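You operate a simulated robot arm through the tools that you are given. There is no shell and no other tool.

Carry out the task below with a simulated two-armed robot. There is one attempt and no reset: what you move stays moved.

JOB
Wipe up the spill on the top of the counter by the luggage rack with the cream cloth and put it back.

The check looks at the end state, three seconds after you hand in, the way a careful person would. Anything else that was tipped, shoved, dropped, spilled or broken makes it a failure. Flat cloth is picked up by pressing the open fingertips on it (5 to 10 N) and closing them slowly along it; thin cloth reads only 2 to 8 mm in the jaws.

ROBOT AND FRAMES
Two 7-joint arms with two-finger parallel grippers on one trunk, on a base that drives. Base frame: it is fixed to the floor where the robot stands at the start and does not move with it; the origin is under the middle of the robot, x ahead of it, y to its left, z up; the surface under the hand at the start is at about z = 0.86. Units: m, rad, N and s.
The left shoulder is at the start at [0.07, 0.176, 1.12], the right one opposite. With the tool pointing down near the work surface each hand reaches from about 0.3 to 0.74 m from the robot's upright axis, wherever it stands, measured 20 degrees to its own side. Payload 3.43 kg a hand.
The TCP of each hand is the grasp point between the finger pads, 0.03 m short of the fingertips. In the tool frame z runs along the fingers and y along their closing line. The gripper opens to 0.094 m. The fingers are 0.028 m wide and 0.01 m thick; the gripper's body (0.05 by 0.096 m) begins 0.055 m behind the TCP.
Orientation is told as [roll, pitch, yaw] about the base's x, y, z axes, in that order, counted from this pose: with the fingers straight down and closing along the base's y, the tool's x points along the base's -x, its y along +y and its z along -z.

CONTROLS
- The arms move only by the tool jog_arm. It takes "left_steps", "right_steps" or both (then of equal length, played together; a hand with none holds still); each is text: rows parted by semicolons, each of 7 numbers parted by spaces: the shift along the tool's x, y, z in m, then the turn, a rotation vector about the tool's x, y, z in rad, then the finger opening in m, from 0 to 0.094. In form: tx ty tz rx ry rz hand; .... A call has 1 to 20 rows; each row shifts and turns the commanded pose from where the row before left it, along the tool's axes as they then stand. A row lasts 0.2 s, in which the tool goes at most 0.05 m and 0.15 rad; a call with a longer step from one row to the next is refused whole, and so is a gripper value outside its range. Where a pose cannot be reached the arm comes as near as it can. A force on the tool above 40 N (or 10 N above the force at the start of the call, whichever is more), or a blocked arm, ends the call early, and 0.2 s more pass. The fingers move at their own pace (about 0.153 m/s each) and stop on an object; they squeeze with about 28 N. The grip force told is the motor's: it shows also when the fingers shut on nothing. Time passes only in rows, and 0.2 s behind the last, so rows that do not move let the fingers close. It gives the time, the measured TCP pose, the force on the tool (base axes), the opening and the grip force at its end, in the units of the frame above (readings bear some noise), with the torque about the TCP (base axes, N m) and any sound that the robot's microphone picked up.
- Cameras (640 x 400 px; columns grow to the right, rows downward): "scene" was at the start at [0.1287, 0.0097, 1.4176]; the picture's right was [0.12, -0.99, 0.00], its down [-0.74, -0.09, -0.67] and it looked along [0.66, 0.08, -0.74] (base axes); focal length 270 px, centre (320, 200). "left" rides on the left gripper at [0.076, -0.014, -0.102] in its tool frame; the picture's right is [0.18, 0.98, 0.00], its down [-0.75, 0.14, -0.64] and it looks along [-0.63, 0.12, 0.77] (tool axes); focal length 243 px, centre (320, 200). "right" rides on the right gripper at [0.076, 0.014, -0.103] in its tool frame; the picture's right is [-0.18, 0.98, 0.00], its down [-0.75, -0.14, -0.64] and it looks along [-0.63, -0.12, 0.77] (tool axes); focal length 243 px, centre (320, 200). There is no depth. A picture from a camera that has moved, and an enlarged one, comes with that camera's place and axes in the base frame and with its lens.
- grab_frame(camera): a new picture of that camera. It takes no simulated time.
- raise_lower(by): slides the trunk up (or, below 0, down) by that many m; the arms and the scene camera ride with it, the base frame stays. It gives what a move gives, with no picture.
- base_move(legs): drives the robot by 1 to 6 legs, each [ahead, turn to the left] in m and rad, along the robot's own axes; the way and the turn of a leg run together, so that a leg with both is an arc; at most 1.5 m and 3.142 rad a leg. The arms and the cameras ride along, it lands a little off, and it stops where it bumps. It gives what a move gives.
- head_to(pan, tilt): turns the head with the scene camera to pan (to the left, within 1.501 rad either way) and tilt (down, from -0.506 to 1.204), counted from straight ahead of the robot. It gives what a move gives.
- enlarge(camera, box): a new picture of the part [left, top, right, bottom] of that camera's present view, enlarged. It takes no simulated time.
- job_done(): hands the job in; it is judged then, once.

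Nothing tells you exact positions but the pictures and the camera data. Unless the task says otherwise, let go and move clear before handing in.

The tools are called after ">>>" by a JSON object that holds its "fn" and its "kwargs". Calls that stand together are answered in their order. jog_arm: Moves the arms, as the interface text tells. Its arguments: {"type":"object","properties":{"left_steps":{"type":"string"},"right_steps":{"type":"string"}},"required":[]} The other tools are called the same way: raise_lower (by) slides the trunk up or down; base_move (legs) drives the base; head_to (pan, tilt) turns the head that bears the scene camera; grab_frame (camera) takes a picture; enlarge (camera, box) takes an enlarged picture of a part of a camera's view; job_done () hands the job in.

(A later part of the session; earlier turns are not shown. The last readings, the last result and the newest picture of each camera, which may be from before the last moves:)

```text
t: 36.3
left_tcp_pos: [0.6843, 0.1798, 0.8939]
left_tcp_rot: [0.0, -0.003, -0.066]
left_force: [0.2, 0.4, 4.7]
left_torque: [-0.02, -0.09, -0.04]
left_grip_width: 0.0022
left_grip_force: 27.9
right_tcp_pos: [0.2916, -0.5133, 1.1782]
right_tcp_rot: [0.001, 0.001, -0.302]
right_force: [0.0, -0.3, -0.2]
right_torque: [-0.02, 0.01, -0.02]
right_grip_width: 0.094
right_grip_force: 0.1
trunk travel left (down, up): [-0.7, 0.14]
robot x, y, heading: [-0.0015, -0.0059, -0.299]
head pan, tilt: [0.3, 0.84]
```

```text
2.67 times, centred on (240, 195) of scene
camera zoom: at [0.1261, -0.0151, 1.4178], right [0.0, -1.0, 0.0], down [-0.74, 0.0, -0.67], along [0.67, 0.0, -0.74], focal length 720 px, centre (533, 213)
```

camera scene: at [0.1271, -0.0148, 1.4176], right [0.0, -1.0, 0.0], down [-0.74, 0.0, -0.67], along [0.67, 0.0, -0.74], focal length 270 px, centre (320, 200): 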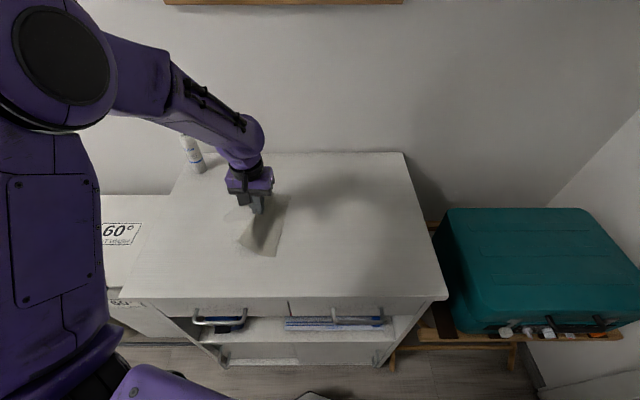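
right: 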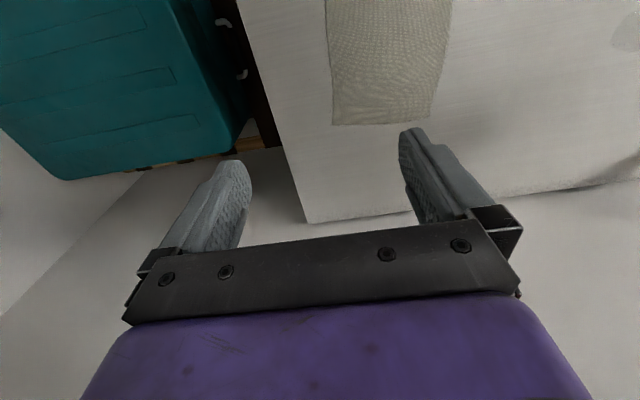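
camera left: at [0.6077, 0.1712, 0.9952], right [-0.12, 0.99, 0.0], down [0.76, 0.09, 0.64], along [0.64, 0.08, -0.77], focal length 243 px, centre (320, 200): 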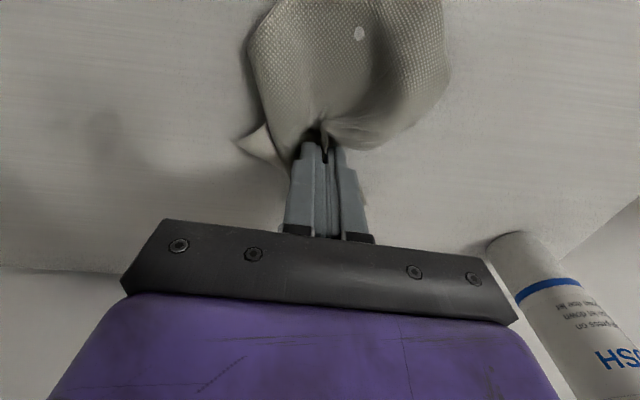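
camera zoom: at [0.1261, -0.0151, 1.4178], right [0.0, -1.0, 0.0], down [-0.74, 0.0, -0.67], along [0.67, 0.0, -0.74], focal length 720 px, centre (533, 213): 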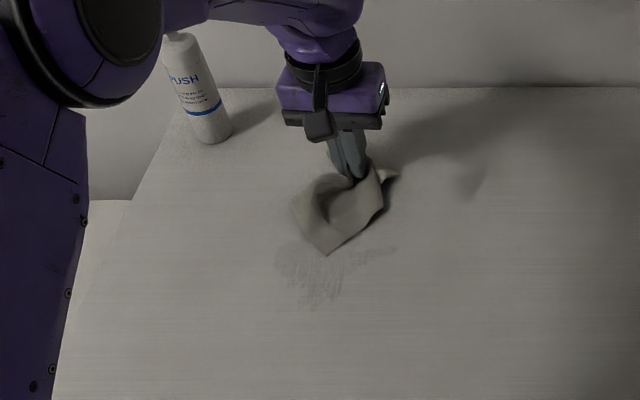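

The remaining film is fainter and now mainly lies at x ≈ 0.51–0.60. I'm pressing at about 5 N at the far end and will sweep inward.

>>> {"fn": "jog_arm", "kwargs": {"left_steps": "0.02 -0.0013 0.0003 0 0 0 0; 0.02 -0.0013 0 0 0 0 0; 0.02 -0.0013 0 0 0 0 0; 0.02 -0.0013 0 0 0 0 0; 0.02 -0.0013 0 0 0 0 0; 0.02 -0.0013 0 0 0 0 0; 0.02 -0.0013 0 0 0 0 0; 0.02 -0.0013 0 0 0 0 0; 0.02 -0.0013 0 0 0 0 0"}}

>>> {"fn": "grab_frame", "kwargs": {"camera": "left"}}

>>> {"fn": "enlarge", "kwargs": {"camera": "scene", "box": [160, 120, 320, 270]}}

```text
t: 38.3
left_tcp_pos: [0.5036, 0.1809, 0.8916]
left_tcp_rot: [-0.001, -0.004, -0.065]
left_force: [2.9, -0.3, 13.6]
left_torque: [0.0, -0.26, 0.0]
left_grip_width: 0.0018
left_grip_force: 28.3
right_tcp_pos: [0.2897, -0.514, 1.1771]
right_tcp_rot: [0.002, -0.001, -0.3]
right_force: [-0.5, 0.2, -0.3]
right_torque: [0.07, 0.0, 0.0]
right_grip_width: 0.0939
right_grip_force: 0.0
trunk travel left (down, up): [-0.7, 0.14]
robot x, y, heading: [0.0019, 0.0015, -0.299]
head pan, tilt: [0.3, 0.84]
```

```text
taken
camera left: at [0.427, 0.1712, 0.9945], right [-0.12, 0.99, 0.0], down [0.76, 0.09, 0.64], along [0.64, 0.08, -0.76], focal length 243 px, centre (320, 200)
```

left: 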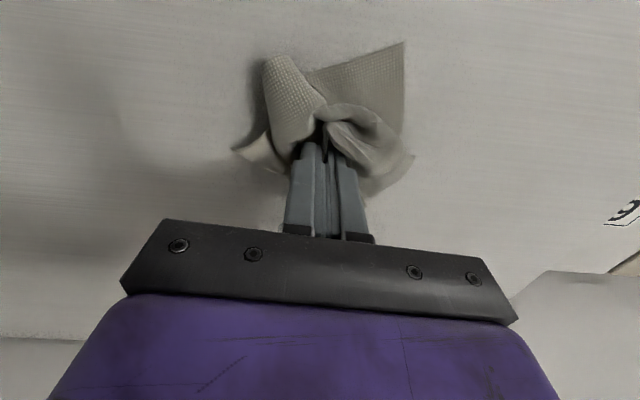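

```text
2.67 times, centred on (240, 195) of scene
camera zoom: at [0.1252, -0.0156, 1.4178], right [0.0, -1.0, 0.0], down [-0.74, 0.0, -0.67], along [0.67, 0.0, -0.74], focal length 720 px, centre (533, 213)
```

zoom: 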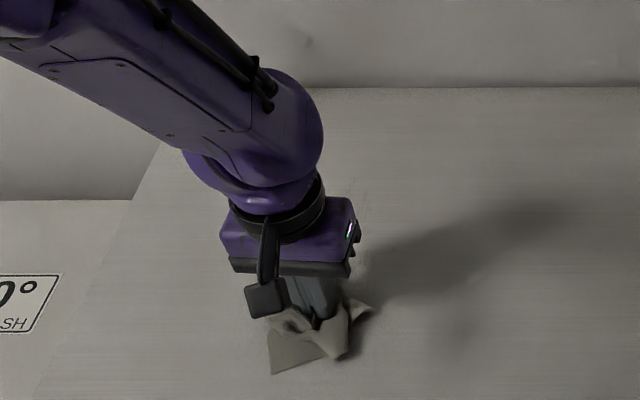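

The inward sweep picked up a lot. I'll lift clear and look at what remains.

>>> {"fn": "jog_arm", "kwargs": {"left_steps": "0 0 -0.015 0 0 0 0; 0 0 -0.025 0 0 0 0; -0.01 0.01 -0.03 0 0 0 0; -0.02 0.015 -0.03 0 0 0 0; -0.02 0.015 -0.03 0 0 0 0; -0.025 0.015 0 0 0 0 0; -0.025 0.015 0 0 0 0 0; 0 0 0 0 0 0 0; 0 0 0 0 0 0 0"}}

>>> {"fn": "grab_frame", "kwargs": {"camera": "left"}}

>>> {"fn": "enlarge", "kwargs": {"camera": "scene", "box": [200, 150, 320, 250]}}

```text
t: 40.3
left_tcp_pos: [0.609, 0.2436, 1.0207]
left_tcp_rot: [0.0, 0.0, -0.067]
left_force: [0.4, -0.5, -0.6]
left_torque: [-0.03, 0.02, 0.02]
left_grip_width: 0.0021
left_grip_force: 28.2
right_tcp_pos: [0.2917, -0.5134, 1.177]
right_tcp_rot: [0.0, 0.0, -0.3]
right_force: [0.0, 0.0, -0.1]
right_torque: [0.04, 0.02, 0.02]
right_grip_width: 0.0941
right_grip_force: 0.1
trunk travel left (down, up): [-0.7, 0.14]
robot x, y, heading: [0.0014, -0.0042, -0.3]
head pan, tilt: [0.3, 0.84]
```

```text
taken
camera left: at [0.5325, 0.2353, 1.1232], right [-0.12, 0.99, 0.0], down [0.76, 0.09, 0.64], along [0.64, 0.08, -0.77], focal length 243 px, centre (320, 200)
```

left: 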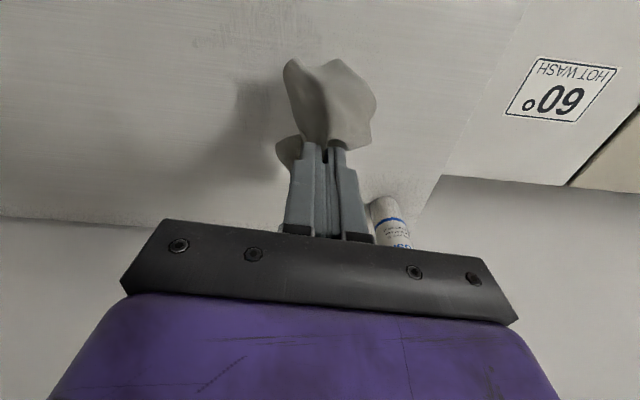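

```text
4.00 times, centred on (260, 200) of scene
camera zoom: at [0.1275, -0.0147, 1.4176], right [0.0, -1.0, 0.0], down [-0.74, 0.0, -0.67], along [0.67, 0.0, -0.74], focal length 1080 px, centre (560, 200)
```

zoom: 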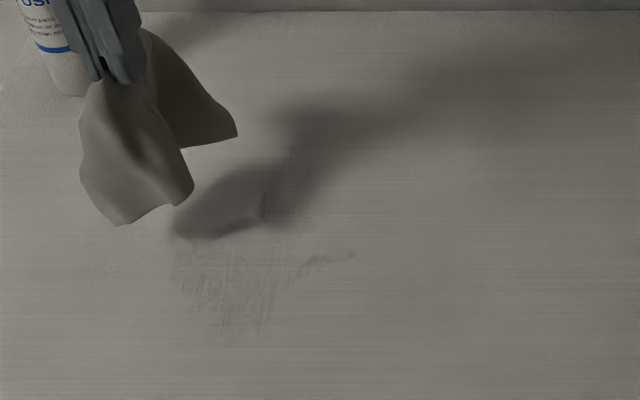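

Much fainter now. The remaining streaks lie at about x 0.51–0.63, y 0.12–0.24, so I'll do more inward (−x) sweeps with the bunched cloth at several y positions, starting at y ≈ 0.23.

>>> {"fn": "jog_arm", "kwargs": {"left_steps": "-0.0234 -0.0053 0.02 0 0 0 0; -0.0234 -0.0053 0.02 0 0 0 0; 0 0 0.03 0 0 0 0; 0 0 0.03 0 0 0 0; 0 0 0.02 0 0 0 0; 0 0 0.009 0 0 0 0; 0.022 -0.0015 0 0 0 0 0; 0.022 -0.0015 0 0 0 0 0; 0.022 -0.0015 0 0 0 0 0; 0.022 -0.0015 0 0 0 0 0; 0.022 -0.0015 0 0 0 0 0; 0.022 -0.0015 0 0 0 0 0; 0.022 -0.0015 0 0 0 0 0"}}

>>> {"fn": "grab_frame", "kwargs": {"camera": "left"}}

```text
t: 43.1
left_tcp_pos: [0.4999, 0.23, 0.8934]
left_tcp_rot: [0.001, -0.001, -0.066]
left_force: [2.9, -1.2, 10.2]
left_torque: [-0.07, -0.08, -0.01]
left_grip_width: 0.0017
left_grip_force: 27.6
right_tcp_pos: [0.2908, -0.5144, 1.1763]
right_tcp_rot: [0.002, 0.0, -0.3]
right_force: [0.2, 0.4, 0.9]
right_torque: [0.0, 0.01, -0.02]
right_grip_width: 0.094
right_grip_force: 0.1
trunk travel left (down, up): [-0.7, 0.14]
robot x, y, heading: [-0.0025, -0.0026, -0.299]
head pan, tilt: [0.3, 0.84]
```

```text
taken
camera left: at [0.4223, 0.2204, 0.9947], right [-0.12, 0.99, 0.0], down [0.76, 0.09, 0.64], along [0.64, 0.08, -0.77], focal length 243 px, centre (320, 200)
```

left: 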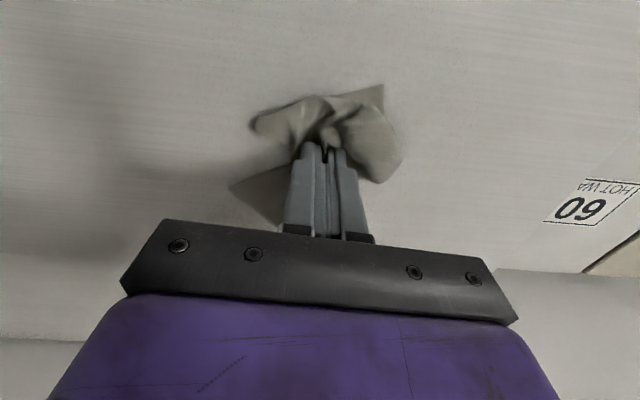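

Good sweep at about 10 N. Next sweep is at y ≈ 0.205.

>>> {"fn": "jog_arm", "kwargs": {"left_steps": "0 0 -0.03 0 0 0 0; -0.0391 -0.0037 0 0 0 0 0; -0.0391 -0.0037 0 0 0 0 0; -0.0391 -0.0037 0 0 0 0 0; -0.0391 -0.0037 0 0 0 0 0; 0 0 0.02 0 0 0 0; 0 0 0.01 0 0 0 0; 0.022 -0.0015 0 0 0 0 0; 0.022 -0.0015 0 0 0 0 0; 0.022 -0.0015 0 0 0 0 0; 0.022 -0.0015 0 0 0 0 0; 0.022 -0.0015 0 0 0 0 0; 0.022 -0.0015 0 0 0 0 0; 0.022 -0.0015 0 0 0 0 0"}}

```text
t: 46.1
left_tcp_pos: [0.4993, 0.2043, 0.8942]
left_tcp_rot: [-0.001, -0.002, -0.067]
left_force: [1.3, 0.6, 4.0]
left_torque: [-0.03, -0.08, -0.01]
left_grip_width: 0.0021
left_grip_force: 28.2
right_tcp_pos: [0.2907, -0.5127, 1.1773]
right_tcp_rot: [0.0, -0.002, -0.3]
right_force: [-0.7, -0.7, -0.3]
right_torque: [-0.01, -0.02, 0.03]
right_grip_width: 0.0941
right_grip_force: 0.0
trunk travel left (down, up): [-0.7, 0.14]
robot x, y, heading: [0.0004, 0.0003, -0.302]
head pan, tilt: [0.3, 0.84]
```

Next sweep at y ≈ 0.16, pressing slightly more.

>>> {"fn": "jog_arm", "kwargs": {"left_steps": "0 0 -0.03 0 0 0 0; -0.0394 -0.0086 0 0 0 0 0; -0.0394 -0.0086 0 0 0 0 0; -0.0394 -0.0086 0 0 0 0 0; -0.0394 -0.0086 0 0 0 0 0; 0 0 0.02 0 0 0 0; 0 0 0.011 0 0 0 0; 0.022 -0.0015 0 0 0 0 0; 0.022 -0.0015 0 0 0 0 0; 0.022 -0.0015 0 0 0 0 0; 0.022 -0.0015 0 0 0 0 0; 0.022 -0.0015 0 0 0 0 0; 0.022 -0.0015 0 0 0 0 0; 0.022 -0.0015 0 0 0 0 0"}}

>>> {"fn": "enlarge", "kwargs": {"camera": "scene", "box": [160, 120, 320, 270]}}

```text
t: 49.1
left_tcp_pos: [0.4999, 0.1585, 0.8916]
left_tcp_rot: [-0.001, -0.005, -0.066]
left_force: [4.9, 0.1, 19.2]
left_torque: [-0.03, -0.14, 0.02]
left_grip_width: 0.0021
left_grip_force: 27.7
right_tcp_pos: [0.2891, -0.5151, 1.1782]
right_tcp_rot: [0.001, -0.001, -0.301]
right_force: [0.3, 0.2, -0.4]
right_torque: [0.01, -0.03, 0.02]
right_grip_width: 0.0938
right_grip_force: 0.0
trunk travel left (down, up): [-0.7, 0.14]
robot x, y, heading: [-0.0005, -0.0045, -0.299]
head pan, tilt: [0.3, 0.84]
```

```text
2.67 times, centred on (240, 195) of scene
camera zoom: at [0.1248, -0.0157, 1.4179], right [0.0, -1.0, 0.0], down [-0.74, 0.0, -0.67], along [0.67, 0.0, -0.74], focal length 720 px, centre (533, 213)
```

zoom: 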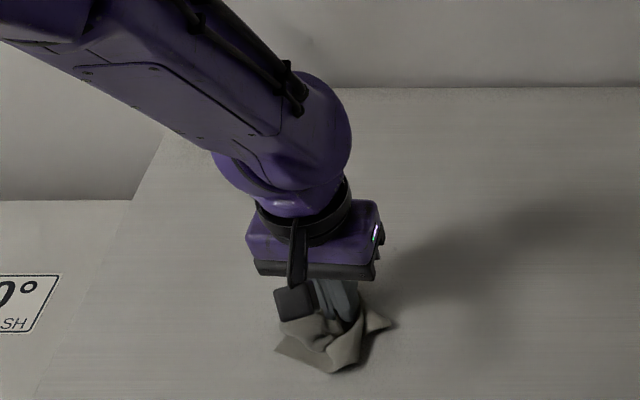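

That pressed a bit hard at 19 N, so I'll ease off. The last lane is at y ≈ 0.125, then I'll lift and inspect.

>>> {"fn": "jog_arm", "kwargs": {"left_steps": "0 0 -0.03 0 0 0 0; -0.0393 -0.0059 0 0 0 0 0; -0.0393 -0.0059 0 0 0 0 0; -0.0393 -0.0059 0 0 0 0 0; -0.0393 -0.0059 0 0 0 0 0; 0 0 0.02 0 0 0 0; 0 0 0.0094 0 0 0 0; 0.022 -0.0015 0 0 0 0 0; 0.022 -0.0015 0 0 0 0 0; 0.022 -0.0015 0 0 0 0 0; 0.022 -0.0015 0 0 0 0 0; 0.022 -0.0015 0 0 0 0 0; 0.022 -0.0015 0 0 0 0 0; 0.022 -0.0015 0 0 0 0 0"}}

>>> {"fn": "jog_arm", "kwargs": {"left_steps": "0 0 -0.02 0 0 0 0; 0 0 -0.025 0 0 0 0; -0.015 0.02 -0.025 0 0 0 0; -0.02 0.025 -0.03 0 0 0 0; -0.025 0.025 -0.03 0 0 0 0; -0.025 0.025 0 0 0 0 0; -0.025 0.025 0 0 0 0 0; 0 0.02 0 0 0 0 0; 0 0 0 0 0 0 0; 0 0 0 0 0 0 0"}}

>>> {"fn": "grab_frame", "kwargs": {"camera": "left"}}

>>> {"fn": "enlarge", "kwargs": {"camera": "scene", "box": [200, 150, 320, 250]}}

```text
t: 52.1
left_tcp_pos: [0.5012, 0.1264, 0.8926]
left_tcp_rot: [0.0, -0.005, -0.067]
left_force: [5.8, 0.2, 21.6]
left_torque: [-0.01, -0.24, -0.01]
left_grip_width: 0.0022
left_grip_force: 27.9
right_tcp_pos: [0.2894, -0.5139, 1.1775]
right_tcp_rot: [0.001, -0.001, -0.301]
right_force: [-0.2, -0.3, 0.1]
right_torque: [-0.01, 0.01, 0.02]
right_grip_width: 0.0942
right_grip_force: 0.0
trunk travel left (down, up): [-0.7, 0.14]
robot x, y, heading: [-0.0002, -0.004, -0.299]
head pan, tilt: [0.3, 0.84]
```

```text
t: 54.3
left_tcp_pos: [0.6214, 0.2574, 1.0225]
left_tcp_rot: [-0.002, -0.002, -0.067]
left_force: [0.0, -0.5, 0.2]
left_torque: [-0.02, -0.02, -0.03]
left_grip_width: 0.002
left_grip_force: 27.8
right_tcp_pos: [0.2914, -0.5134, 1.1775]
right_tcp_rot: [0.001, 0.0, -0.301]
right_force: [-0.7, -0.5, -0.8]
right_torque: [0.0, -0.01, 0.0]
right_grip_width: 0.0941
right_grip_force: 0.0
trunk travel left (down, up): [-0.7, 0.14]
robot x, y, heading: [0.0006, -0.0023, -0.3]
head pan, tilt: [0.3, 0.84]
```

```text
taken
camera left: at [0.545, 0.2487, 1.1244], right [-0.12, 0.99, 0.0], down [0.76, 0.09, 0.64], along [0.64, 0.08, -0.77], focal length 243 px, centre (320, 200)
```

left: 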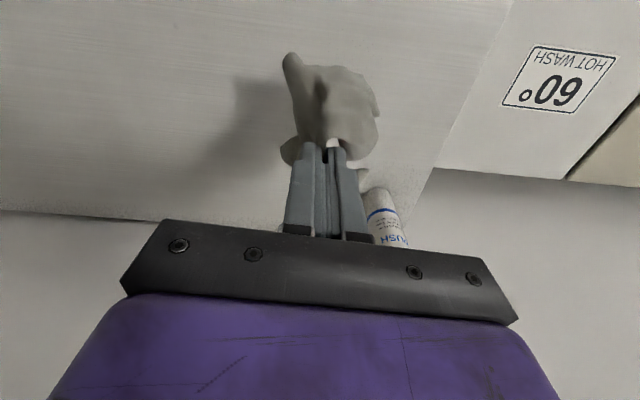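

```text
4.00 times, centred on (260, 200) of scene
camera zoom: at [0.1273, -0.0147, 1.4176], right [0.0, -1.0, 0.0], down [-0.74, 0.0, -0.67], along [0.67, 0.0, -0.74], focal length 1080 px, centre (560, 200)
```

zoom: 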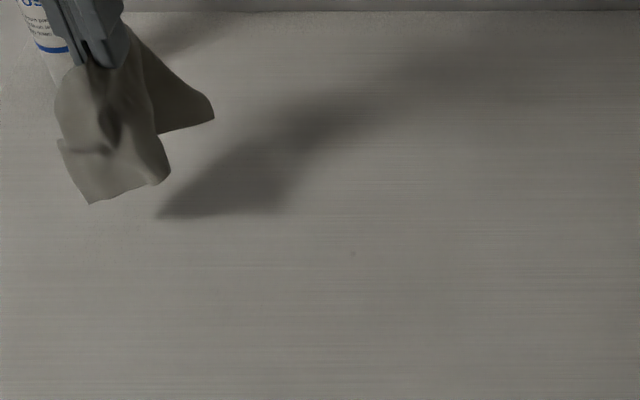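

The counter looks almost clean, with one tiny speck near (0.583, 0.123). I'll check the areas around it closely.

>>> {"fn": "enlarge", "kwargs": {"camera": "scene", "box": [180, 190, 270, 250]}}

>>> {"fn": "enlarge", "kwargs": {"camera": "scene", "box": [225, 160, 315, 220]}}

>>> {"fn": "enlarge", "kwargs": {"camera": "left", "box": [80, 0, 400, 200]}}

```text
6.67 times, centred on (225, 220) of scene
camera zoom: at [0.1273, -0.0147, 1.4176], right [0.0, -1.0, 0.0], down [-0.74, 0.0, -0.67], along [0.67, 0.0, -0.74], focal length 1800 px, centre (953, 67)
```

zoom: 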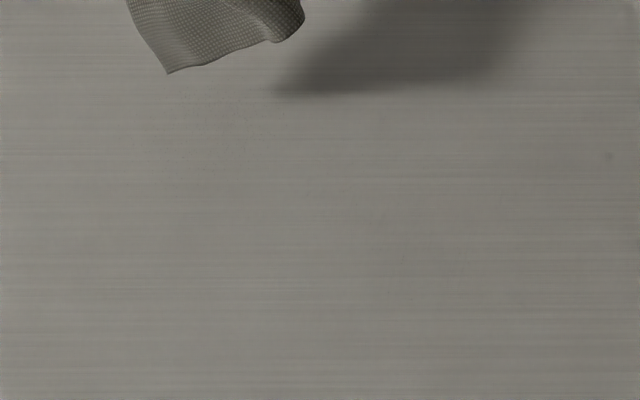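

```text
6.67 times, centred on (270, 190) of scene
camera zoom: at [0.1273, -0.0147, 1.4176], right [0.0, -1.0, 0.0], down [-0.74, 0.0, -0.67], along [0.67, 0.0, -0.74], focal length 1800 px, centre (653, 267)
```

zoom: 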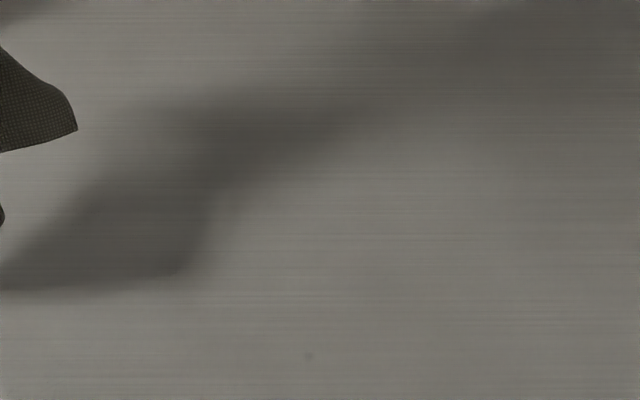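

```text
2.00 times, centred on (240, 100) of left
camera zoom: at [0.545, 0.2487, 1.1244], right [-0.12, 0.99, 0.0], down [0.76, 0.09, 0.64], along [0.64, 0.08, -0.77], focal length 485 px, centre (480, 400)
```

zoom: 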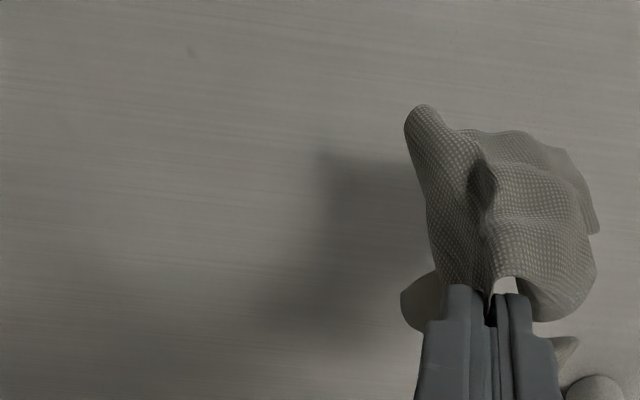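

Only very faint specks remain, one near (0.583, 0.122) and perhaps some near (0.59, 0.285). I'll wipe short lanes over both, staying well clear of the bottle.

>>> {"fn": "jog_arm", "kwargs": {"left_steps": "0.0079 0.0275 0.02 0 0 0 0; 0 0 0.03 0 0 0 0; 0 0 0.03 0 0 0 0; 0 0 0.03 0 0 0 0; 0 0 0.0195 0 0 0 0; 0.022 -0.0015 0 0 0 0 0; 0.022 -0.0015 0 0 0 0 0; 0.022 -0.0015 0 0 0 0 0; 0.022 -0.0015 0 0 0 0 0; 0.022 -0.0015 0 0 0 0 0"}}

>>> {"fn": "jog_arm", "kwargs": {"left_steps": "0 0 -0.03 0 0 0 0; -0.0291 -0.0301 0 0 0 0 0; -0.0291 -0.0301 0 0 0 0 0; -0.0291 -0.0301 0 0 0 0 0; -0.0291 -0.0301 0 0 0 0 0; -0.0291 -0.0301 0 0 0 0 0; 0 0 0.02 0 0 0 0; 0 0 0.01 0 0 0 0; 0.022 -0.0015 0 0 0 0 0; 0.022 -0.0015 0 0 0 0 0; 0.022 -0.0015 0 0 0 0 0; 0.022 -0.0015 0 0 0 0 0; 0.022 -0.0015 0 0 0 0 0"}}

```text
t: 56.5
left_tcp_pos: [0.5039, 0.2861, 0.8938]
left_tcp_rot: [0.0, -0.001, -0.066]
left_force: [0.6, -0.2, 0.4]
left_torque: [0.0, -0.02, -0.02]
left_grip_width: 0.0019
left_grip_force: 28.0
right_tcp_pos: [0.2899, -0.5136, 1.1766]
right_tcp_rot: [-0.001, 0.0, -0.3]
right_force: [-0.3, -0.3, 0.1]
right_torque: [0.04, -0.01, 0.01]
right_grip_width: 0.094
right_grip_force: 0.1
trunk travel left (down, up): [-0.7, 0.14]
robot x, y, heading: [-0.0021, -0.0054, -0.302]
head pan, tilt: [0.3, 0.84]
```

```text
t: 59.3
left_tcp_pos: [0.5293, 0.1239, 0.8931]
left_tcp_rot: [-0.001, -0.001, -0.067]
left_force: [0.4, -0.1, 4.7]
left_torque: [0.02, -0.03, -0.02]
left_grip_width: 0.002
left_grip_force: 28.3
right_tcp_pos: [0.2903, -0.5126, 1.1768]
right_tcp_rot: [0.0, -0.002, -0.301]
right_force: [-0.2, 0.3, 0.3]
right_torque: [-0.02, -0.01, -0.01]
right_grip_width: 0.0938
right_grip_force: 0.0
trunk travel left (down, up): [-0.7, 0.14]
robot x, y, heading: [0.0032, 0.0003, -0.302]
head pan, tilt: [0.3, 0.84]
```

I'll lift and inspect again from the same vantage point.

>>> {"fn": "jog_arm", "kwargs": {"left_steps": "0 0 -0.02 0 0 0 0; 0 0 -0.025 0 0 0 0; -0.01 0.025 -0.025 0 0 0 0; -0.015 0.03 -0.025 0 0 0 0; -0.02 0.03 -0.025 0 0 0 0; -0.02 0.03 -0.02 0 0 0 0; -0.02 0.03 -0.02 0 0 0 0; 0 0 0 0 0 0 0; 0 0 0 0 0 0 0"}}

>>> {"fn": "enlarge", "kwargs": {"camera": "scene", "box": [180, 150, 320, 250]}}

>>> {"fn": "enlarge", "kwargs": {"camera": "scene", "box": [180, 190, 270, 250]}}

>>> {"fn": "grab_frame", "kwargs": {"camera": "scene"}}

>>> {"fn": "grab_frame", "kwargs": {"camera": "left"}}

```text
t: 61.3
left_tcp_pos: [0.6246, 0.2632, 1.0522]
left_tcp_rot: [-0.003, -0.001, -0.067]
left_force: [0.8, -0.1, -1.2]
left_torque: [0.0, -0.01, -0.01]
left_grip_width: 0.0019
left_grip_force: 27.7
right_tcp_pos: [0.2917, -0.5131, 1.1773]
right_tcp_rot: [0.0, 0.0, -0.301]
right_force: [0.0, -0.6, -0.1]
right_torque: [-0.03, 0.01, 0.01]
right_grip_width: 0.0942
right_grip_force: 0.0
trunk travel left (down, up): [-0.7, 0.14]
robot x, y, heading: [0.0018, 0.0003, -0.297]
head pan, tilt: [0.3, 0.84]
```

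```text
4.00 times, centred on (250, 200) of scene
camera zoom: at [0.1271, -0.0147, 1.4176], right [0.0, -1.0, 0.0], down [-0.74, 0.0, -0.67], along [0.67, 0.0, -0.74], focal length 1080 px, centre (600, 200)
```

zoom: 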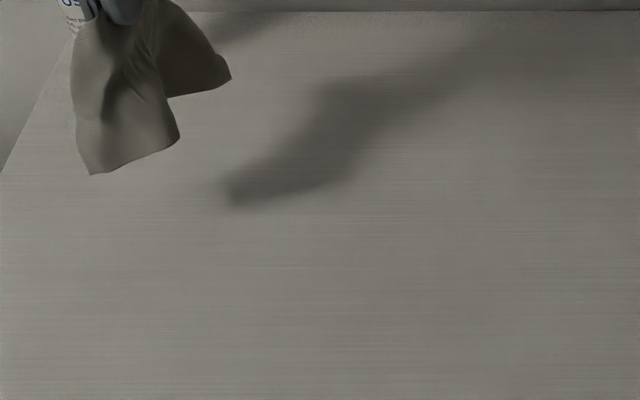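

```text
6.67 times, centred on (225, 220) of scene
camera zoom: at [0.1271, -0.0147, 1.4176], right [0.0, -1.0, 0.0], down [-0.74, 0.0, -0.67], along [0.67, 0.0, -0.74], focal length 1800 px, centre (953, 67)
```

zoom: 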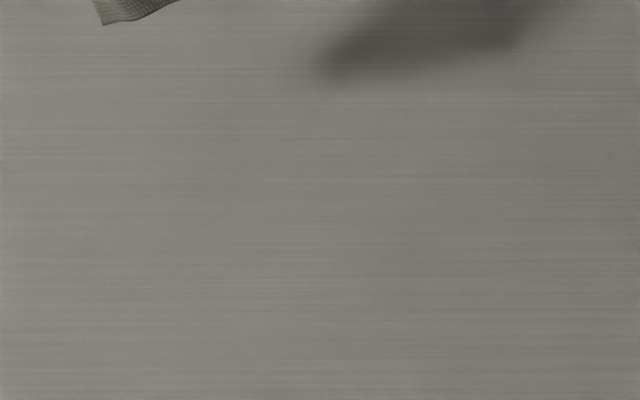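

```text
taken
camera scene: at [0.1271, -0.0147, 1.4176], right [0.0, -1.0, 0.0], down [-0.74, 0.0, -0.67], along [0.67, 0.0, -0.74], focal length 270 px, centre (320, 200)
```

scene: 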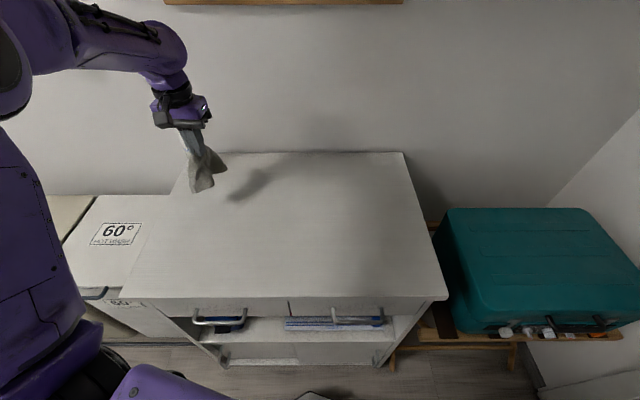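

```text
taken
camera left: at [0.5479, 0.2557, 1.1551], right [-0.12, 0.99, 0.0], down [0.76, 0.09, 0.64], along [0.64, 0.08, -0.77], focal length 243 px, centre (320, 200)
```

left: 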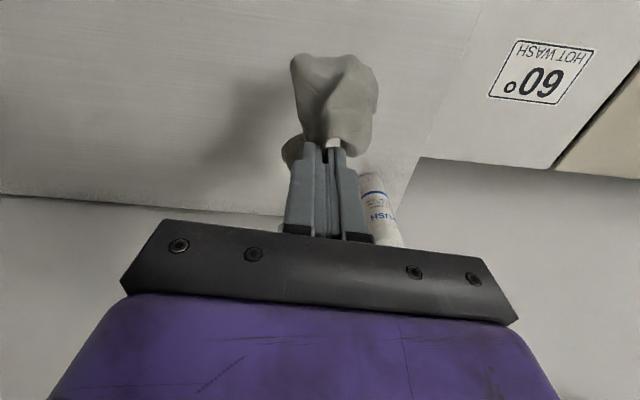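

The counter looks clean in every view and the bottle hasn't moved. Next I'll carry the cloth back toward its original place, centred near (0.54, −0.12).

>>> {"fn": "jog_arm", "kwargs": {"left_steps": "0.0078 -0.0335 0 0 0 0 0; 0.0078 -0.0335 0 0 0 0 0; 0.0078 -0.0335 0 0 0 0 0; 0.0078 -0.0335 0 0 0 0 0; 0.0078 -0.0335 0 0 0 0 0; 0.0078 -0.0335 0 0 0 0 0; 0.0078 -0.0335 0 0 0 0 0; 0.0078 -0.0335 0 0 0 0 0; 0 0 0 0 0 0 0"}}

>>> {"fn": "base_move", "kwargs": {"legs": [[0, -0.13]]}}

>>> {"fn": "head_to", "kwargs": {"pan": 0.3, "tilt": 0.84}}

>>> {"fn": "grab_frame", "kwargs": {"camera": "scene"}}

>>> {"fn": "grab_frame", "kwargs": {"camera": "left"}}

```text
t: 63.3
left_tcp_pos: [0.5436, 0.0023, 1.053]
left_tcp_rot: [0.0, 0.0, -0.066]
left_force: [-0.3, 0.8, -0.4]
left_torque: [0.01, -0.01, -0.02]
left_grip_width: 0.0022
left_grip_force: 28.4
right_tcp_pos: [0.2922, -0.5129, 1.1779]
right_tcp_rot: [0.0, -0.001, -0.3]
right_force: [-0.2, 0.0, 0.1]
right_torque: [-0.01, 0.01, 0.03]
right_grip_width: 0.0939
right_grip_force: 0.1
trunk travel left (down, up): [-0.7, 0.14]
robot x, y, heading: [-0.0015, 0.0001, -0.297]
head pan, tilt: [0.3, 0.84]
```

```text
t: 64.3
left_tcp_pos: [0.5404, -0.0689, 1.052]
left_tcp_rot: [-0.001, -0.001, -0.195]
left_force: [-0.5, 0.5, 0.8]
left_torque: [-0.01, 0.0, 0.05]
left_grip_width: 0.0018
left_grip_force: 28.0
right_tcp_pos: [0.223, -0.5455, 1.1763]
right_tcp_rot: [0.002, -0.001, -0.43]
right_force: [0.7, -0.6, 0.4]
right_torque: [0.0, -0.02, 0.01]
right_grip_width: 0.0938
right_grip_force: 0.0
trunk travel left (down, up): [-0.7, 0.14]
robot x, y, heading: [-0.0012, -0.0006, -0.43]
head pan, tilt: [0.3, 0.84]
```

```text
t: 64.9
left_tcp_pos: [0.5404, -0.0697, 1.0515]
left_tcp_rot: [-0.001, 0.001, -0.196]
left_force: [0.2, 0.1, -0.3]
left_torque: [0.03, -0.01, 0.02]
left_grip_width: 0.0022
left_grip_force: 27.6
right_tcp_pos: [0.2228, -0.5458, 1.1771]
right_tcp_rot: [-0.001, -0.001, -0.428]
right_force: [0.9, 0.6, 0.5]
right_torque: [0.01, 0.01, 0.04]
right_grip_width: 0.0941
right_grip_force: 0.0
trunk travel left (down, up): [-0.7, 0.14]
robot x, y, heading: [0.0026, -0.0026, -0.429]
head pan, tilt: [0.3, 0.84]
```

```text
taken
camera scene: at [0.1241, -0.0313, 1.4176], right [-0.13, -0.99, 0.0], down [-0.74, 0.1, -0.67], along [0.66, -0.08, -0.74], focal length 270 px, centre (320, 200)
```

scene: 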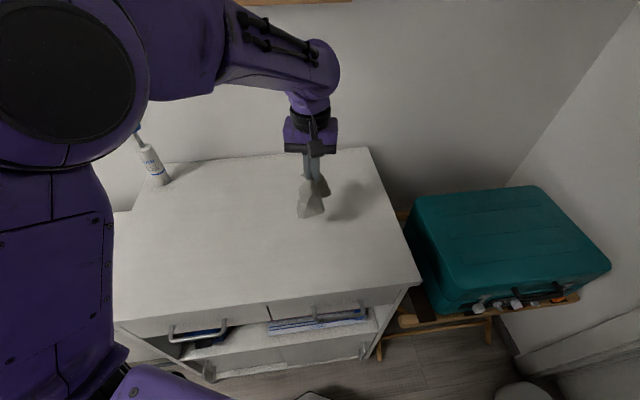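

```text
taken
camera left: at [0.4629, -0.068, 1.1545], right [0.01, 1.0, 0.0], down [0.77, -0.01, 0.64], along [0.64, -0.01, -0.77], focal length 243 px, centre (320, 200)
```

left: 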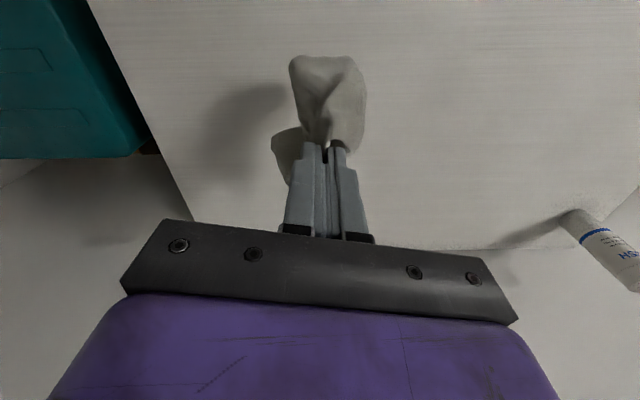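

From here I have a clear view of the cloth's home area and the counter. I'll realign the tool, move to the right of home, touch the hanging cloth down, then lay and draw it out toward +y.

>>> {"fn": "jog_arm", "kwargs": {"left_steps": "0 0 0 0 0 -0.065 0; 0 0 0 0 0 -0.065 0; -0.0019 -0.029 0.01 0 0 0 0; -0.0019 -0.029 0.01 0 0 0 0; -0.0019 -0.029 0.01 0 0 0 0; -0.0019 -0.029 0.01 0 0 0 0; -0.0019 -0.029 0.01 0 0 0 0; 0 0 0 0 0 0 0; 0 0 0 0 0 0 0; 0 0 0 0 0 0 0"}}

>>> {"fn": "grab_frame", "kwargs": {"camera": "scene"}}

>>> {"fn": "grab_frame", "kwargs": {"camera": "left"}}

```text
t: 67.1
left_tcp_pos: [0.5392, -0.2162, 1.0037]
left_tcp_rot: [0.0, 0.0, -0.066]
left_force: [-0.5, -0.8, -0.4]
left_torque: [-0.03, 0.01, 0.0]
left_grip_width: 0.0019
left_grip_force: 28.3
right_tcp_pos: [0.2236, -0.5467, 1.177]
right_tcp_rot: [0.0, 0.001, -0.429]
right_force: [0.3, 0.9, -0.5]
right_torque: [0.01, 0.0, -0.01]
right_grip_width: 0.0943
right_grip_force: 0.1
trunk travel left (down, up): [-0.7, 0.14]
robot x, y, heading: [0.001, 0.0006, -0.428]
head pan, tilt: [0.3, 0.84]
```

```text
taken
camera scene: at [0.1242, -0.0314, 1.4176], right [-0.13, -0.99, 0.0], down [-0.74, 0.1, -0.67], along [0.66, -0.08, -0.74], focal length 270 px, centre (320, 200)
```

scene: 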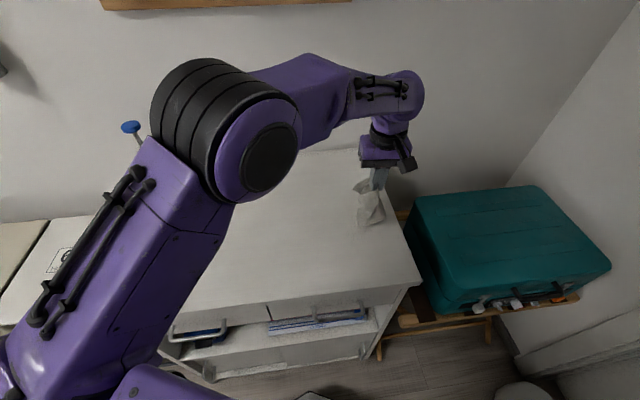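

```text
taken
camera left: at [0.4632, -0.2242, 1.1048], right [-0.12, 0.99, 0.0], down [0.76, 0.09, 0.64], along [0.64, 0.08, -0.77], focal length 243 px, centre (320, 200)
```

left: 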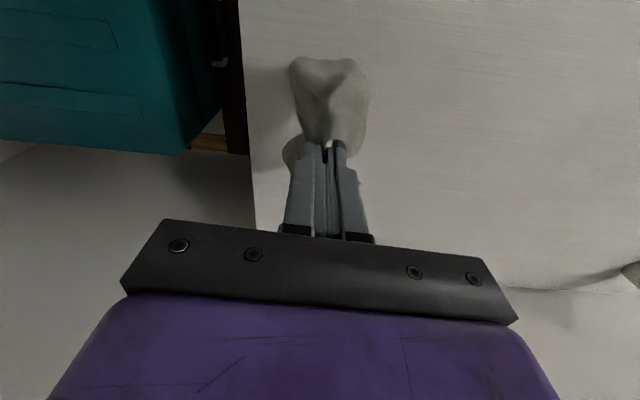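

The hanging cloth is over the counter to the right of home, inside the counter's edge. I'll lay it down by lowering while moving toward +y.

>>> {"fn": "jog_arm", "kwargs": {"left_steps": "0 0 0.018 0 0 0 0; 0.0015 0.0233 0.0031 0 0 0 0; 0.0015 0.0217 0.009 0 0 0 0; 0.0012 0.0186 0.0143 0 0 0 0; 0.001 0.0143 0.0186 0 0 0 0; 0.0006 0.009 0.0217 0 0 0 0; 0.0002 0.003 0.018 0 0 0 0; 0.001 0.015 0 0 0 0 0; 0.001 0.015 0 0 0 0 0; 0.001 0.015 0 0 0 0 0; 0 0 0 0 0 0 0"}}

>>> {"fn": "enlarge", "kwargs": {"camera": "scene", "box": [280, 150, 420, 270]}}

>>> {"fn": "grab_frame", "kwargs": {"camera": "left"}}

```text
t: 69.5
left_tcp_pos: [0.5401, -0.079, 0.9014]
left_tcp_rot: [-0.001, -0.001, -0.067]
left_force: [-0.2, -0.9, 0.6]
left_torque: [-0.03, -0.01, -0.02]
left_grip_width: 0.002
left_grip_force: 28.1
right_tcp_pos: [0.2223, -0.5476, 1.177]
right_tcp_rot: [0.0, -0.001, -0.43]
right_force: [0.6, -0.2, 0.4]
right_torque: [0.0, -0.02, -0.01]
right_grip_width: 0.094
right_grip_force: 0.1
trunk travel left (down, up): [-0.7, 0.14]
robot x, y, heading: [-0.0047, -0.0035, -0.423]
head pan, tilt: [0.3, 0.84]
```

```text
3.33 times, centred on (350, 210) of scene
camera zoom: at [0.124, -0.0313, 1.4176], right [-0.13, -0.99, 0.0], down [-0.74, 0.1, -0.67], along [0.66, -0.08, -0.74], focal length 900 px, centre (220, 167)
```

zoom: 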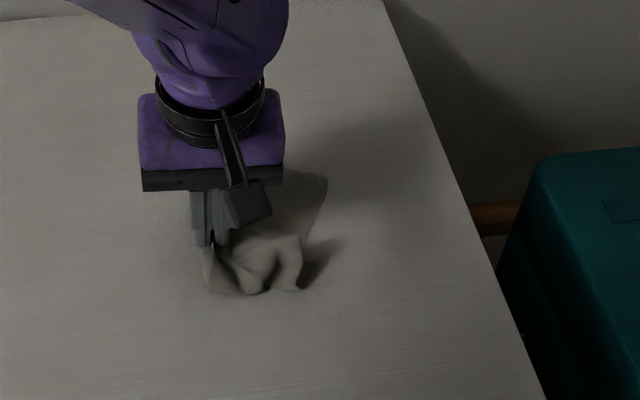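

```text
taken
camera left: at [0.4638, -0.0882, 1.0021], right [-0.12, 0.99, 0.0], down [0.76, 0.09, 0.64], along [0.64, 0.08, -0.77], focal length 243 px, centre (320, 200)
```

left: 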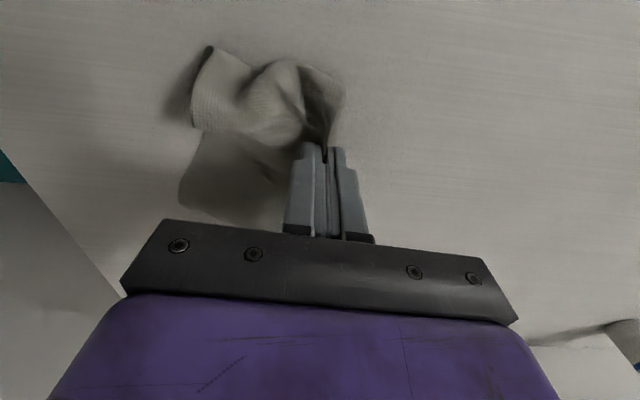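

The cloth is at its home position but bunched. I'll set it down, release gently, back off and see how it lies before straightening it.

>>> {"fn": "jog_arm", "kwargs": {"left_steps": "0 0 0.007 0 0 0 0; 0 0 0 0 0 0 0.006; 0 0 0 0 0 0 0.012; 0 0 0 0 0 0 0.02; 0 0 0 0 0 0 0.03; 0 0 -0.01 0 0 0 0.03; 0 0 -0.03 0 0 0 0.03; 0 0 -0.04 0 0 0 0.03; 0.01 0.03 -0.03 0 0 0 0.03; 0.01 0.04 -0.01 0 0 0 0.03; 0.01 0.04 0 0 0 0 0.03; 0 0.04 0 0 0 0 0.03; 0 0 0 0 0 0 0.03"}}

>>> {"fn": "enlarge", "kwargs": {"camera": "scene", "box": [280, 150, 420, 270]}}

>>> {"fn": "grab_frame", "kwargs": {"camera": "left"}}

>>> {"fn": "grab_frame", "kwargs": {"camera": "scene"}}

```text
t: 72.3
left_tcp_pos: [0.5199, 0.0721, 1.0124]
left_tcp_rot: [0.001, -0.002, -0.065]
left_force: [0.5, 0.1, 0.4]
left_torque: [0.03, -0.02, 0.0]
left_grip_width: 0.03
left_grip_force: 0.0
right_tcp_pos: [0.2228, -0.5475, 1.177]
right_tcp_rot: [0.002, -0.002, -0.43]
right_force: [0.1, -0.5, -0.1]
right_torque: [0.02, -0.01, -0.05]
right_grip_width: 0.0939
right_grip_force: 0.0
trunk travel left (down, up): [-0.7, 0.14]
robot x, y, heading: [0.003, -0.0004, -0.428]
head pan, tilt: [0.3, 0.84]
```

```text
3.33 times, centred on (350, 210) of scene
camera zoom: at [0.1242, -0.0319, 1.4176], right [-0.13, -0.99, 0.0], down [-0.74, 0.1, -0.67], along [0.66, -0.08, -0.74], focal length 900 px, centre (220, 167)
```

zoom: 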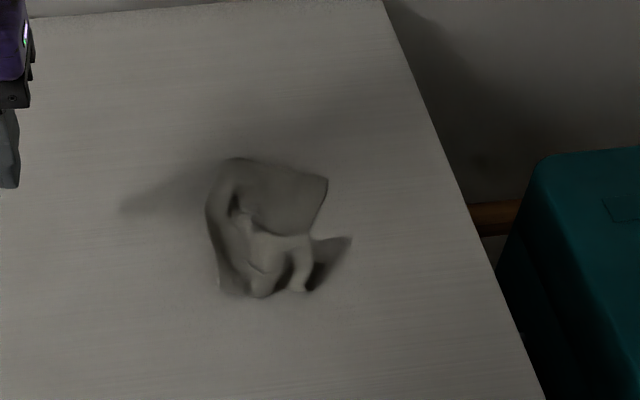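

```text
taken
camera left: at [0.4434, 0.0635, 1.1144], right [-0.12, 0.99, 0.0], down [0.76, 0.09, 0.64], along [0.64, 0.08, -0.77], focal length 243 px, centre (320, 200)
```

left: 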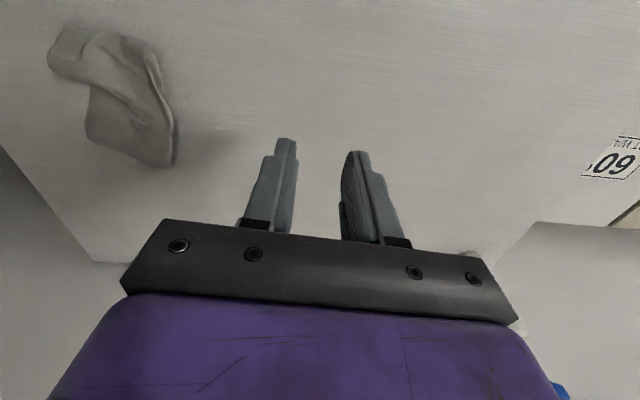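

```text
taken
camera scene: at [0.1242, -0.0319, 1.4176], right [-0.13, -0.99, 0.0], down [-0.74, 0.1, -0.67], along [0.66, -0.08, -0.74], focal length 270 px, centre (320, 200)
```

scene: 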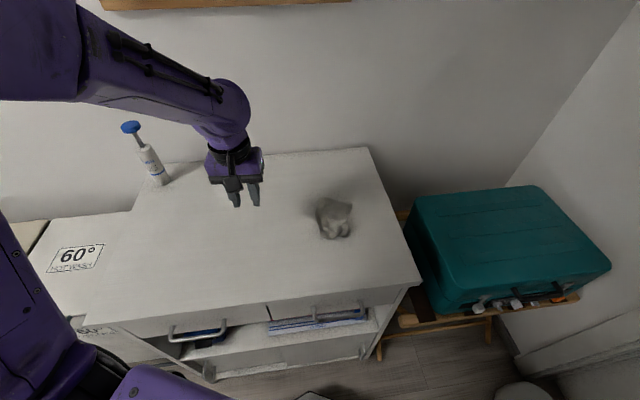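

The cloth is centred about right, near (0.56, −0.125), but crumpled. I'll look closely for corners I can pull to flatten it as it was.

>>> {"fn": "enlarge", "kwargs": {"camera": "scene", "box": [300, 185, 370, 250]}}

>>> {"fn": "enlarge", "kwargs": {"camera": "left", "box": [20, 0, 220, 190]}}

```text
6.15 times, centred on (335, 218) of scene
camera zoom: at [0.1242, -0.0319, 1.4176], right [-0.13, -0.99, 0.0], down [-0.74, 0.1, -0.67], along [0.66, -0.08, -0.74], focal length 1662 px, centre (228, 92)
```

zoom: 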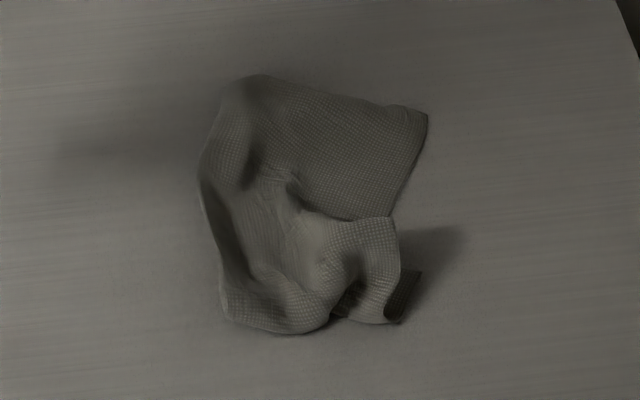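

```text
2.11 times, centred on (120, 95) of left
camera zoom: at [0.4434, 0.0635, 1.1144], right [-0.12, 0.99, 0.0], down [0.76, 0.09, 0.64], along [0.64, 0.08, -0.77], focal length 511 px, centre (741, 421)
```

zoom: 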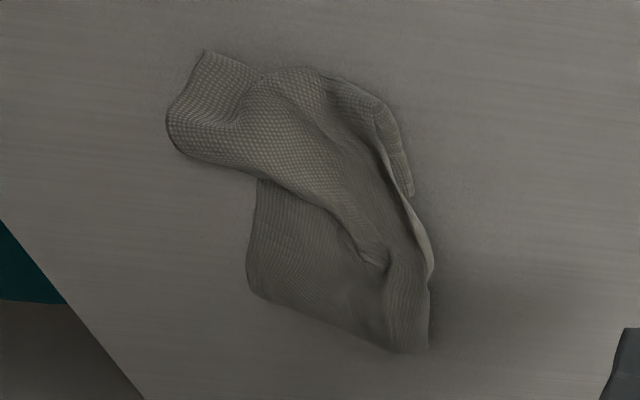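

The corners now sit near (0.487, −0.14) front-right, (0.50, −0.07) front-left, (0.62, −0.11) back-left and (0.595, −0.175) back-right, so the cloth is squeezed rather than folded over. Pressing lightly near each corner and dragging it outward should spread it, starting with the front-left.

>>> {"fn": "jog_arm", "kwargs": {"left_steps": "-0.0007 -0.0314 0 0 0 0 0; -0.0007 -0.0314 0 0 0 0 0; -0.0007 -0.0314 0 0 0 0 0; -0.0007 -0.0314 0 0 0 0 0; -0.0007 -0.0314 0 0 0 0 0; 0 0 0.03 0 0 0 0; 0 0 0.03 0 0 0 0; 0 0 0.03 0 0 0 0; 0 0 0.015 0 0 0 0; 0 0 0.005 0 0 0 0; 0 0 0 0 0 0 0"}}

>>> {"fn": "grab_frame", "kwargs": {"camera": "left"}}

>>> {"fn": "enlarge", "kwargs": {"camera": "scene", "box": [280, 150, 420, 270]}}

```text
t: 74.7
left_tcp_pos: [0.5133, -0.0841, 0.9031]
left_tcp_rot: [-0.001, 0.0, -0.067]
left_force: [-1.2, 0.6, 0.6]
left_torque: [0.01, -0.01, 0.02]
left_grip_width: 0.0
left_grip_force: 27.8
right_tcp_pos: [0.2232, -0.5477, 1.1773]
right_tcp_rot: [-0.001, 0.0, -0.429]
right_force: [0.1, -0.1, 0.4]
right_torque: [0.03, -0.02, 0.01]
right_grip_width: 0.0939
right_grip_force: 0.0
trunk travel left (down, up): [-0.7, 0.14]
robot x, y, heading: [-0.0003, -0.0006, -0.43]
head pan, tilt: [0.3, 0.84]
```

```text
taken
camera left: at [0.4363, -0.0934, 1.0051], right [-0.12, 0.99, 0.0], down [0.76, 0.09, 0.64], along [0.64, 0.08, -0.77], focal length 243 px, centre (320, 200)
```

left: 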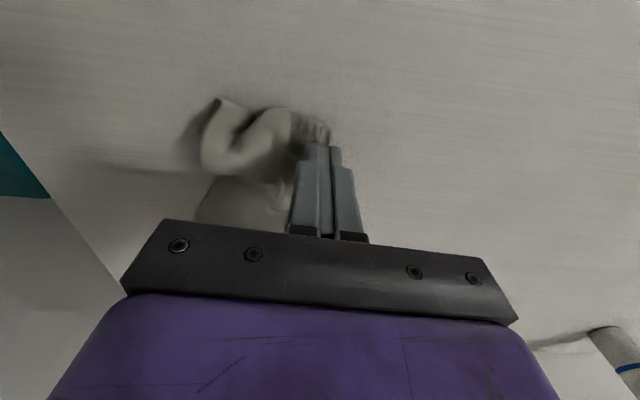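

```text
3.33 times, centred on (350, 210) of scene
camera zoom: at [0.1242, -0.0311, 1.4176], right [-0.13, -0.99, 0.0], down [-0.74, 0.1, -0.67], along [0.66, -0.09, -0.74], focal length 900 px, centre (220, 167)
```

zoom: 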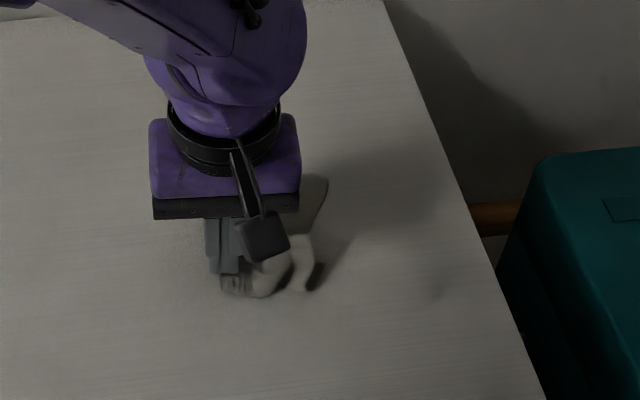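

The fingertips are over the front-left part. I'll press down and drag it toward the front-left home corner.

>>> {"fn": "jog_arm", "kwargs": {"left_steps": "0 0 0.005 0 0 0 0; 0 0 0.004 0 0 0 0; 0 0 0.0025 0 0 0 0; 0.013 0.0072 0 0 0 0 0; 0.013 0.0072 0 0 0 0 0; 0.013 0.0072 0 0 0 0 0; 0.013 0.0072 0 0 0 0 0; 0 0 0 0 0 0 0"}}

>>> {"fn": "grab_frame", "kwargs": {"camera": "left"}}

>>> {"fn": "enlarge", "kwargs": {"camera": "scene", "box": [280, 150, 420, 270]}}

```text
t: 76.5
left_tcp_pos: [0.4624, -0.0533, 0.892]
left_tcp_rot: [-0.002, -0.004, -0.067]
left_force: [3.8, -2.0, 19.7]
left_torque: [-0.11, -0.19, 0.0]
left_grip_width: 0.0
left_grip_force: 28.4
right_tcp_pos: [0.2217, -0.5463, 1.1777]
right_tcp_rot: [0.001, -0.002, -0.429]
right_force: [0.5, -0.9, 0.6]
right_torque: [0.03, 0.0, 0.02]
right_grip_width: 0.094
right_grip_force: 0.0
trunk travel left (down, up): [-0.7, 0.14]
robot x, y, heading: [-0.0013, -0.0003, -0.43]
head pan, tilt: [0.3, 0.84]
```

```text
taken
camera left: at [0.3854, -0.0613, 0.9941], right [-0.12, 0.99, 0.0], down [0.76, 0.09, 0.64], along [0.64, 0.08, -0.76], focal length 243 px, centre (320, 200)
```

left: 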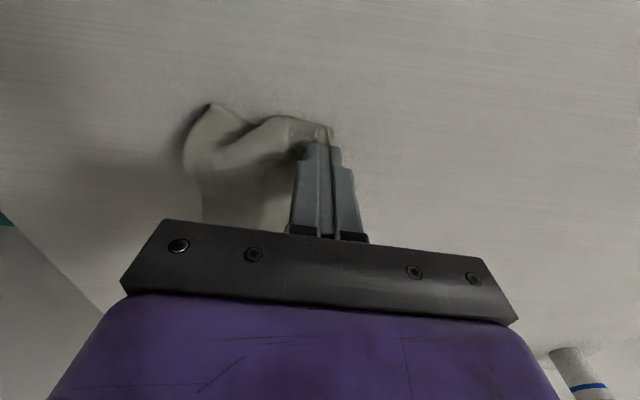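

```text
3.33 times, centred on (350, 210) of scene
camera zoom: at [0.1224, -0.0313, 1.4179], right [-0.13, -0.99, 0.0], down [-0.74, 0.1, -0.67], along [0.66, -0.08, -0.74], focal length 900 px, centre (220, 167)
```

zoom: 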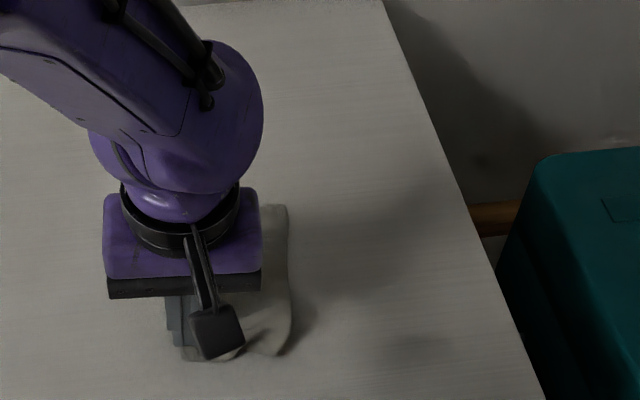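

The drag works well: the cloth moved with the fingers and straightened. I'll lift straight up and look from above.

>>> {"fn": "jog_arm", "kwargs": {"left_steps": "0 0 -0.01 0 0 0 0; 0 0 -0.03 0 0 0 0; 0 0 -0.04 0 0 0 0; 0 0.03 -0.03 0 0 0 0; 0 0.04 0 0 0 0 0; 0 0.04 0 0 0 0 0; 0 0.03 0 0 0 0 0; 0 0 0 0 0 0 0"}}

>>> {"fn": "enlarge", "kwargs": {"camera": "scene", "box": [280, 170, 400, 270]}}

>>> {"fn": "grab_frame", "kwargs": {"camera": "left"}}

```text
t: 78.3
left_tcp_pos: [0.4697, 0.0861, 1.0025]
left_tcp_rot: [0.003, -0.003, -0.065]
left_force: [-0.1, 0.0, 0.4]
left_torque: [0.02, 0.0, 0.04]
left_grip_width: 0.0
left_grip_force: 28.0
right_tcp_pos: [0.221, -0.55, 1.1761]
right_tcp_rot: [0.004, 0.0, -0.43]
right_force: [-0.3, -0.8, 0.7]
right_torque: [0.0, -0.03, 0.01]
right_grip_width: 0.0941
right_grip_force: 0.0
trunk travel left (down, up): [-0.7, 0.14]
robot x, y, heading: [-0.0016, -0.0045, -0.428]
head pan, tilt: [0.3, 0.84]
```

```text
4.00 times, centred on (340, 220) of scene
camera zoom: at [0.1225, -0.0352, 1.4176], right [-0.13, -0.99, 0.0], down [-0.74, 0.1, -0.67], along [0.66, -0.08, -0.74], focal length 1080 px, centre (240, 120)
```

zoom: 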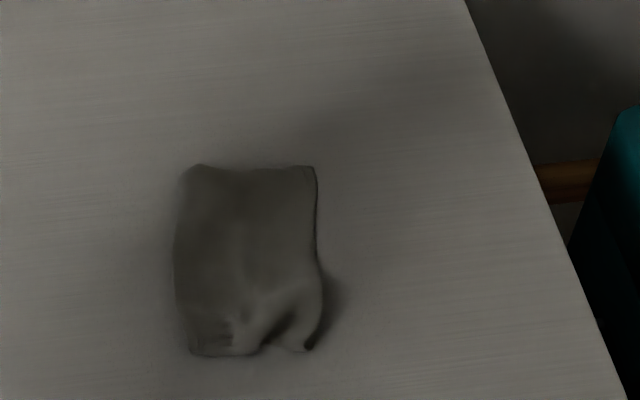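

```text
taken
camera left: at [0.3938, 0.0761, 1.1035], right [-0.12, 0.99, 0.0], down [0.76, 0.09, 0.64], along [0.64, 0.08, -0.76], focal length 243 px, centre (320, 200)
```

left: 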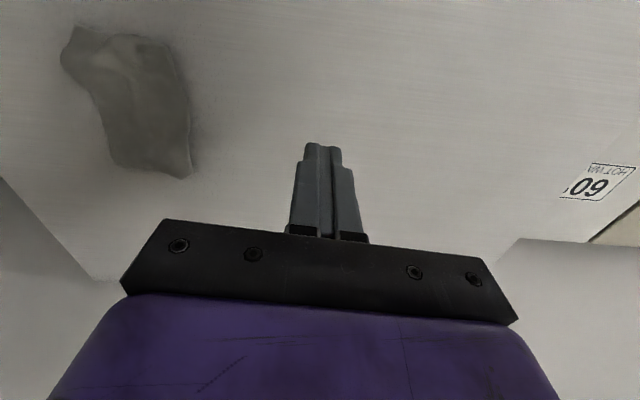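

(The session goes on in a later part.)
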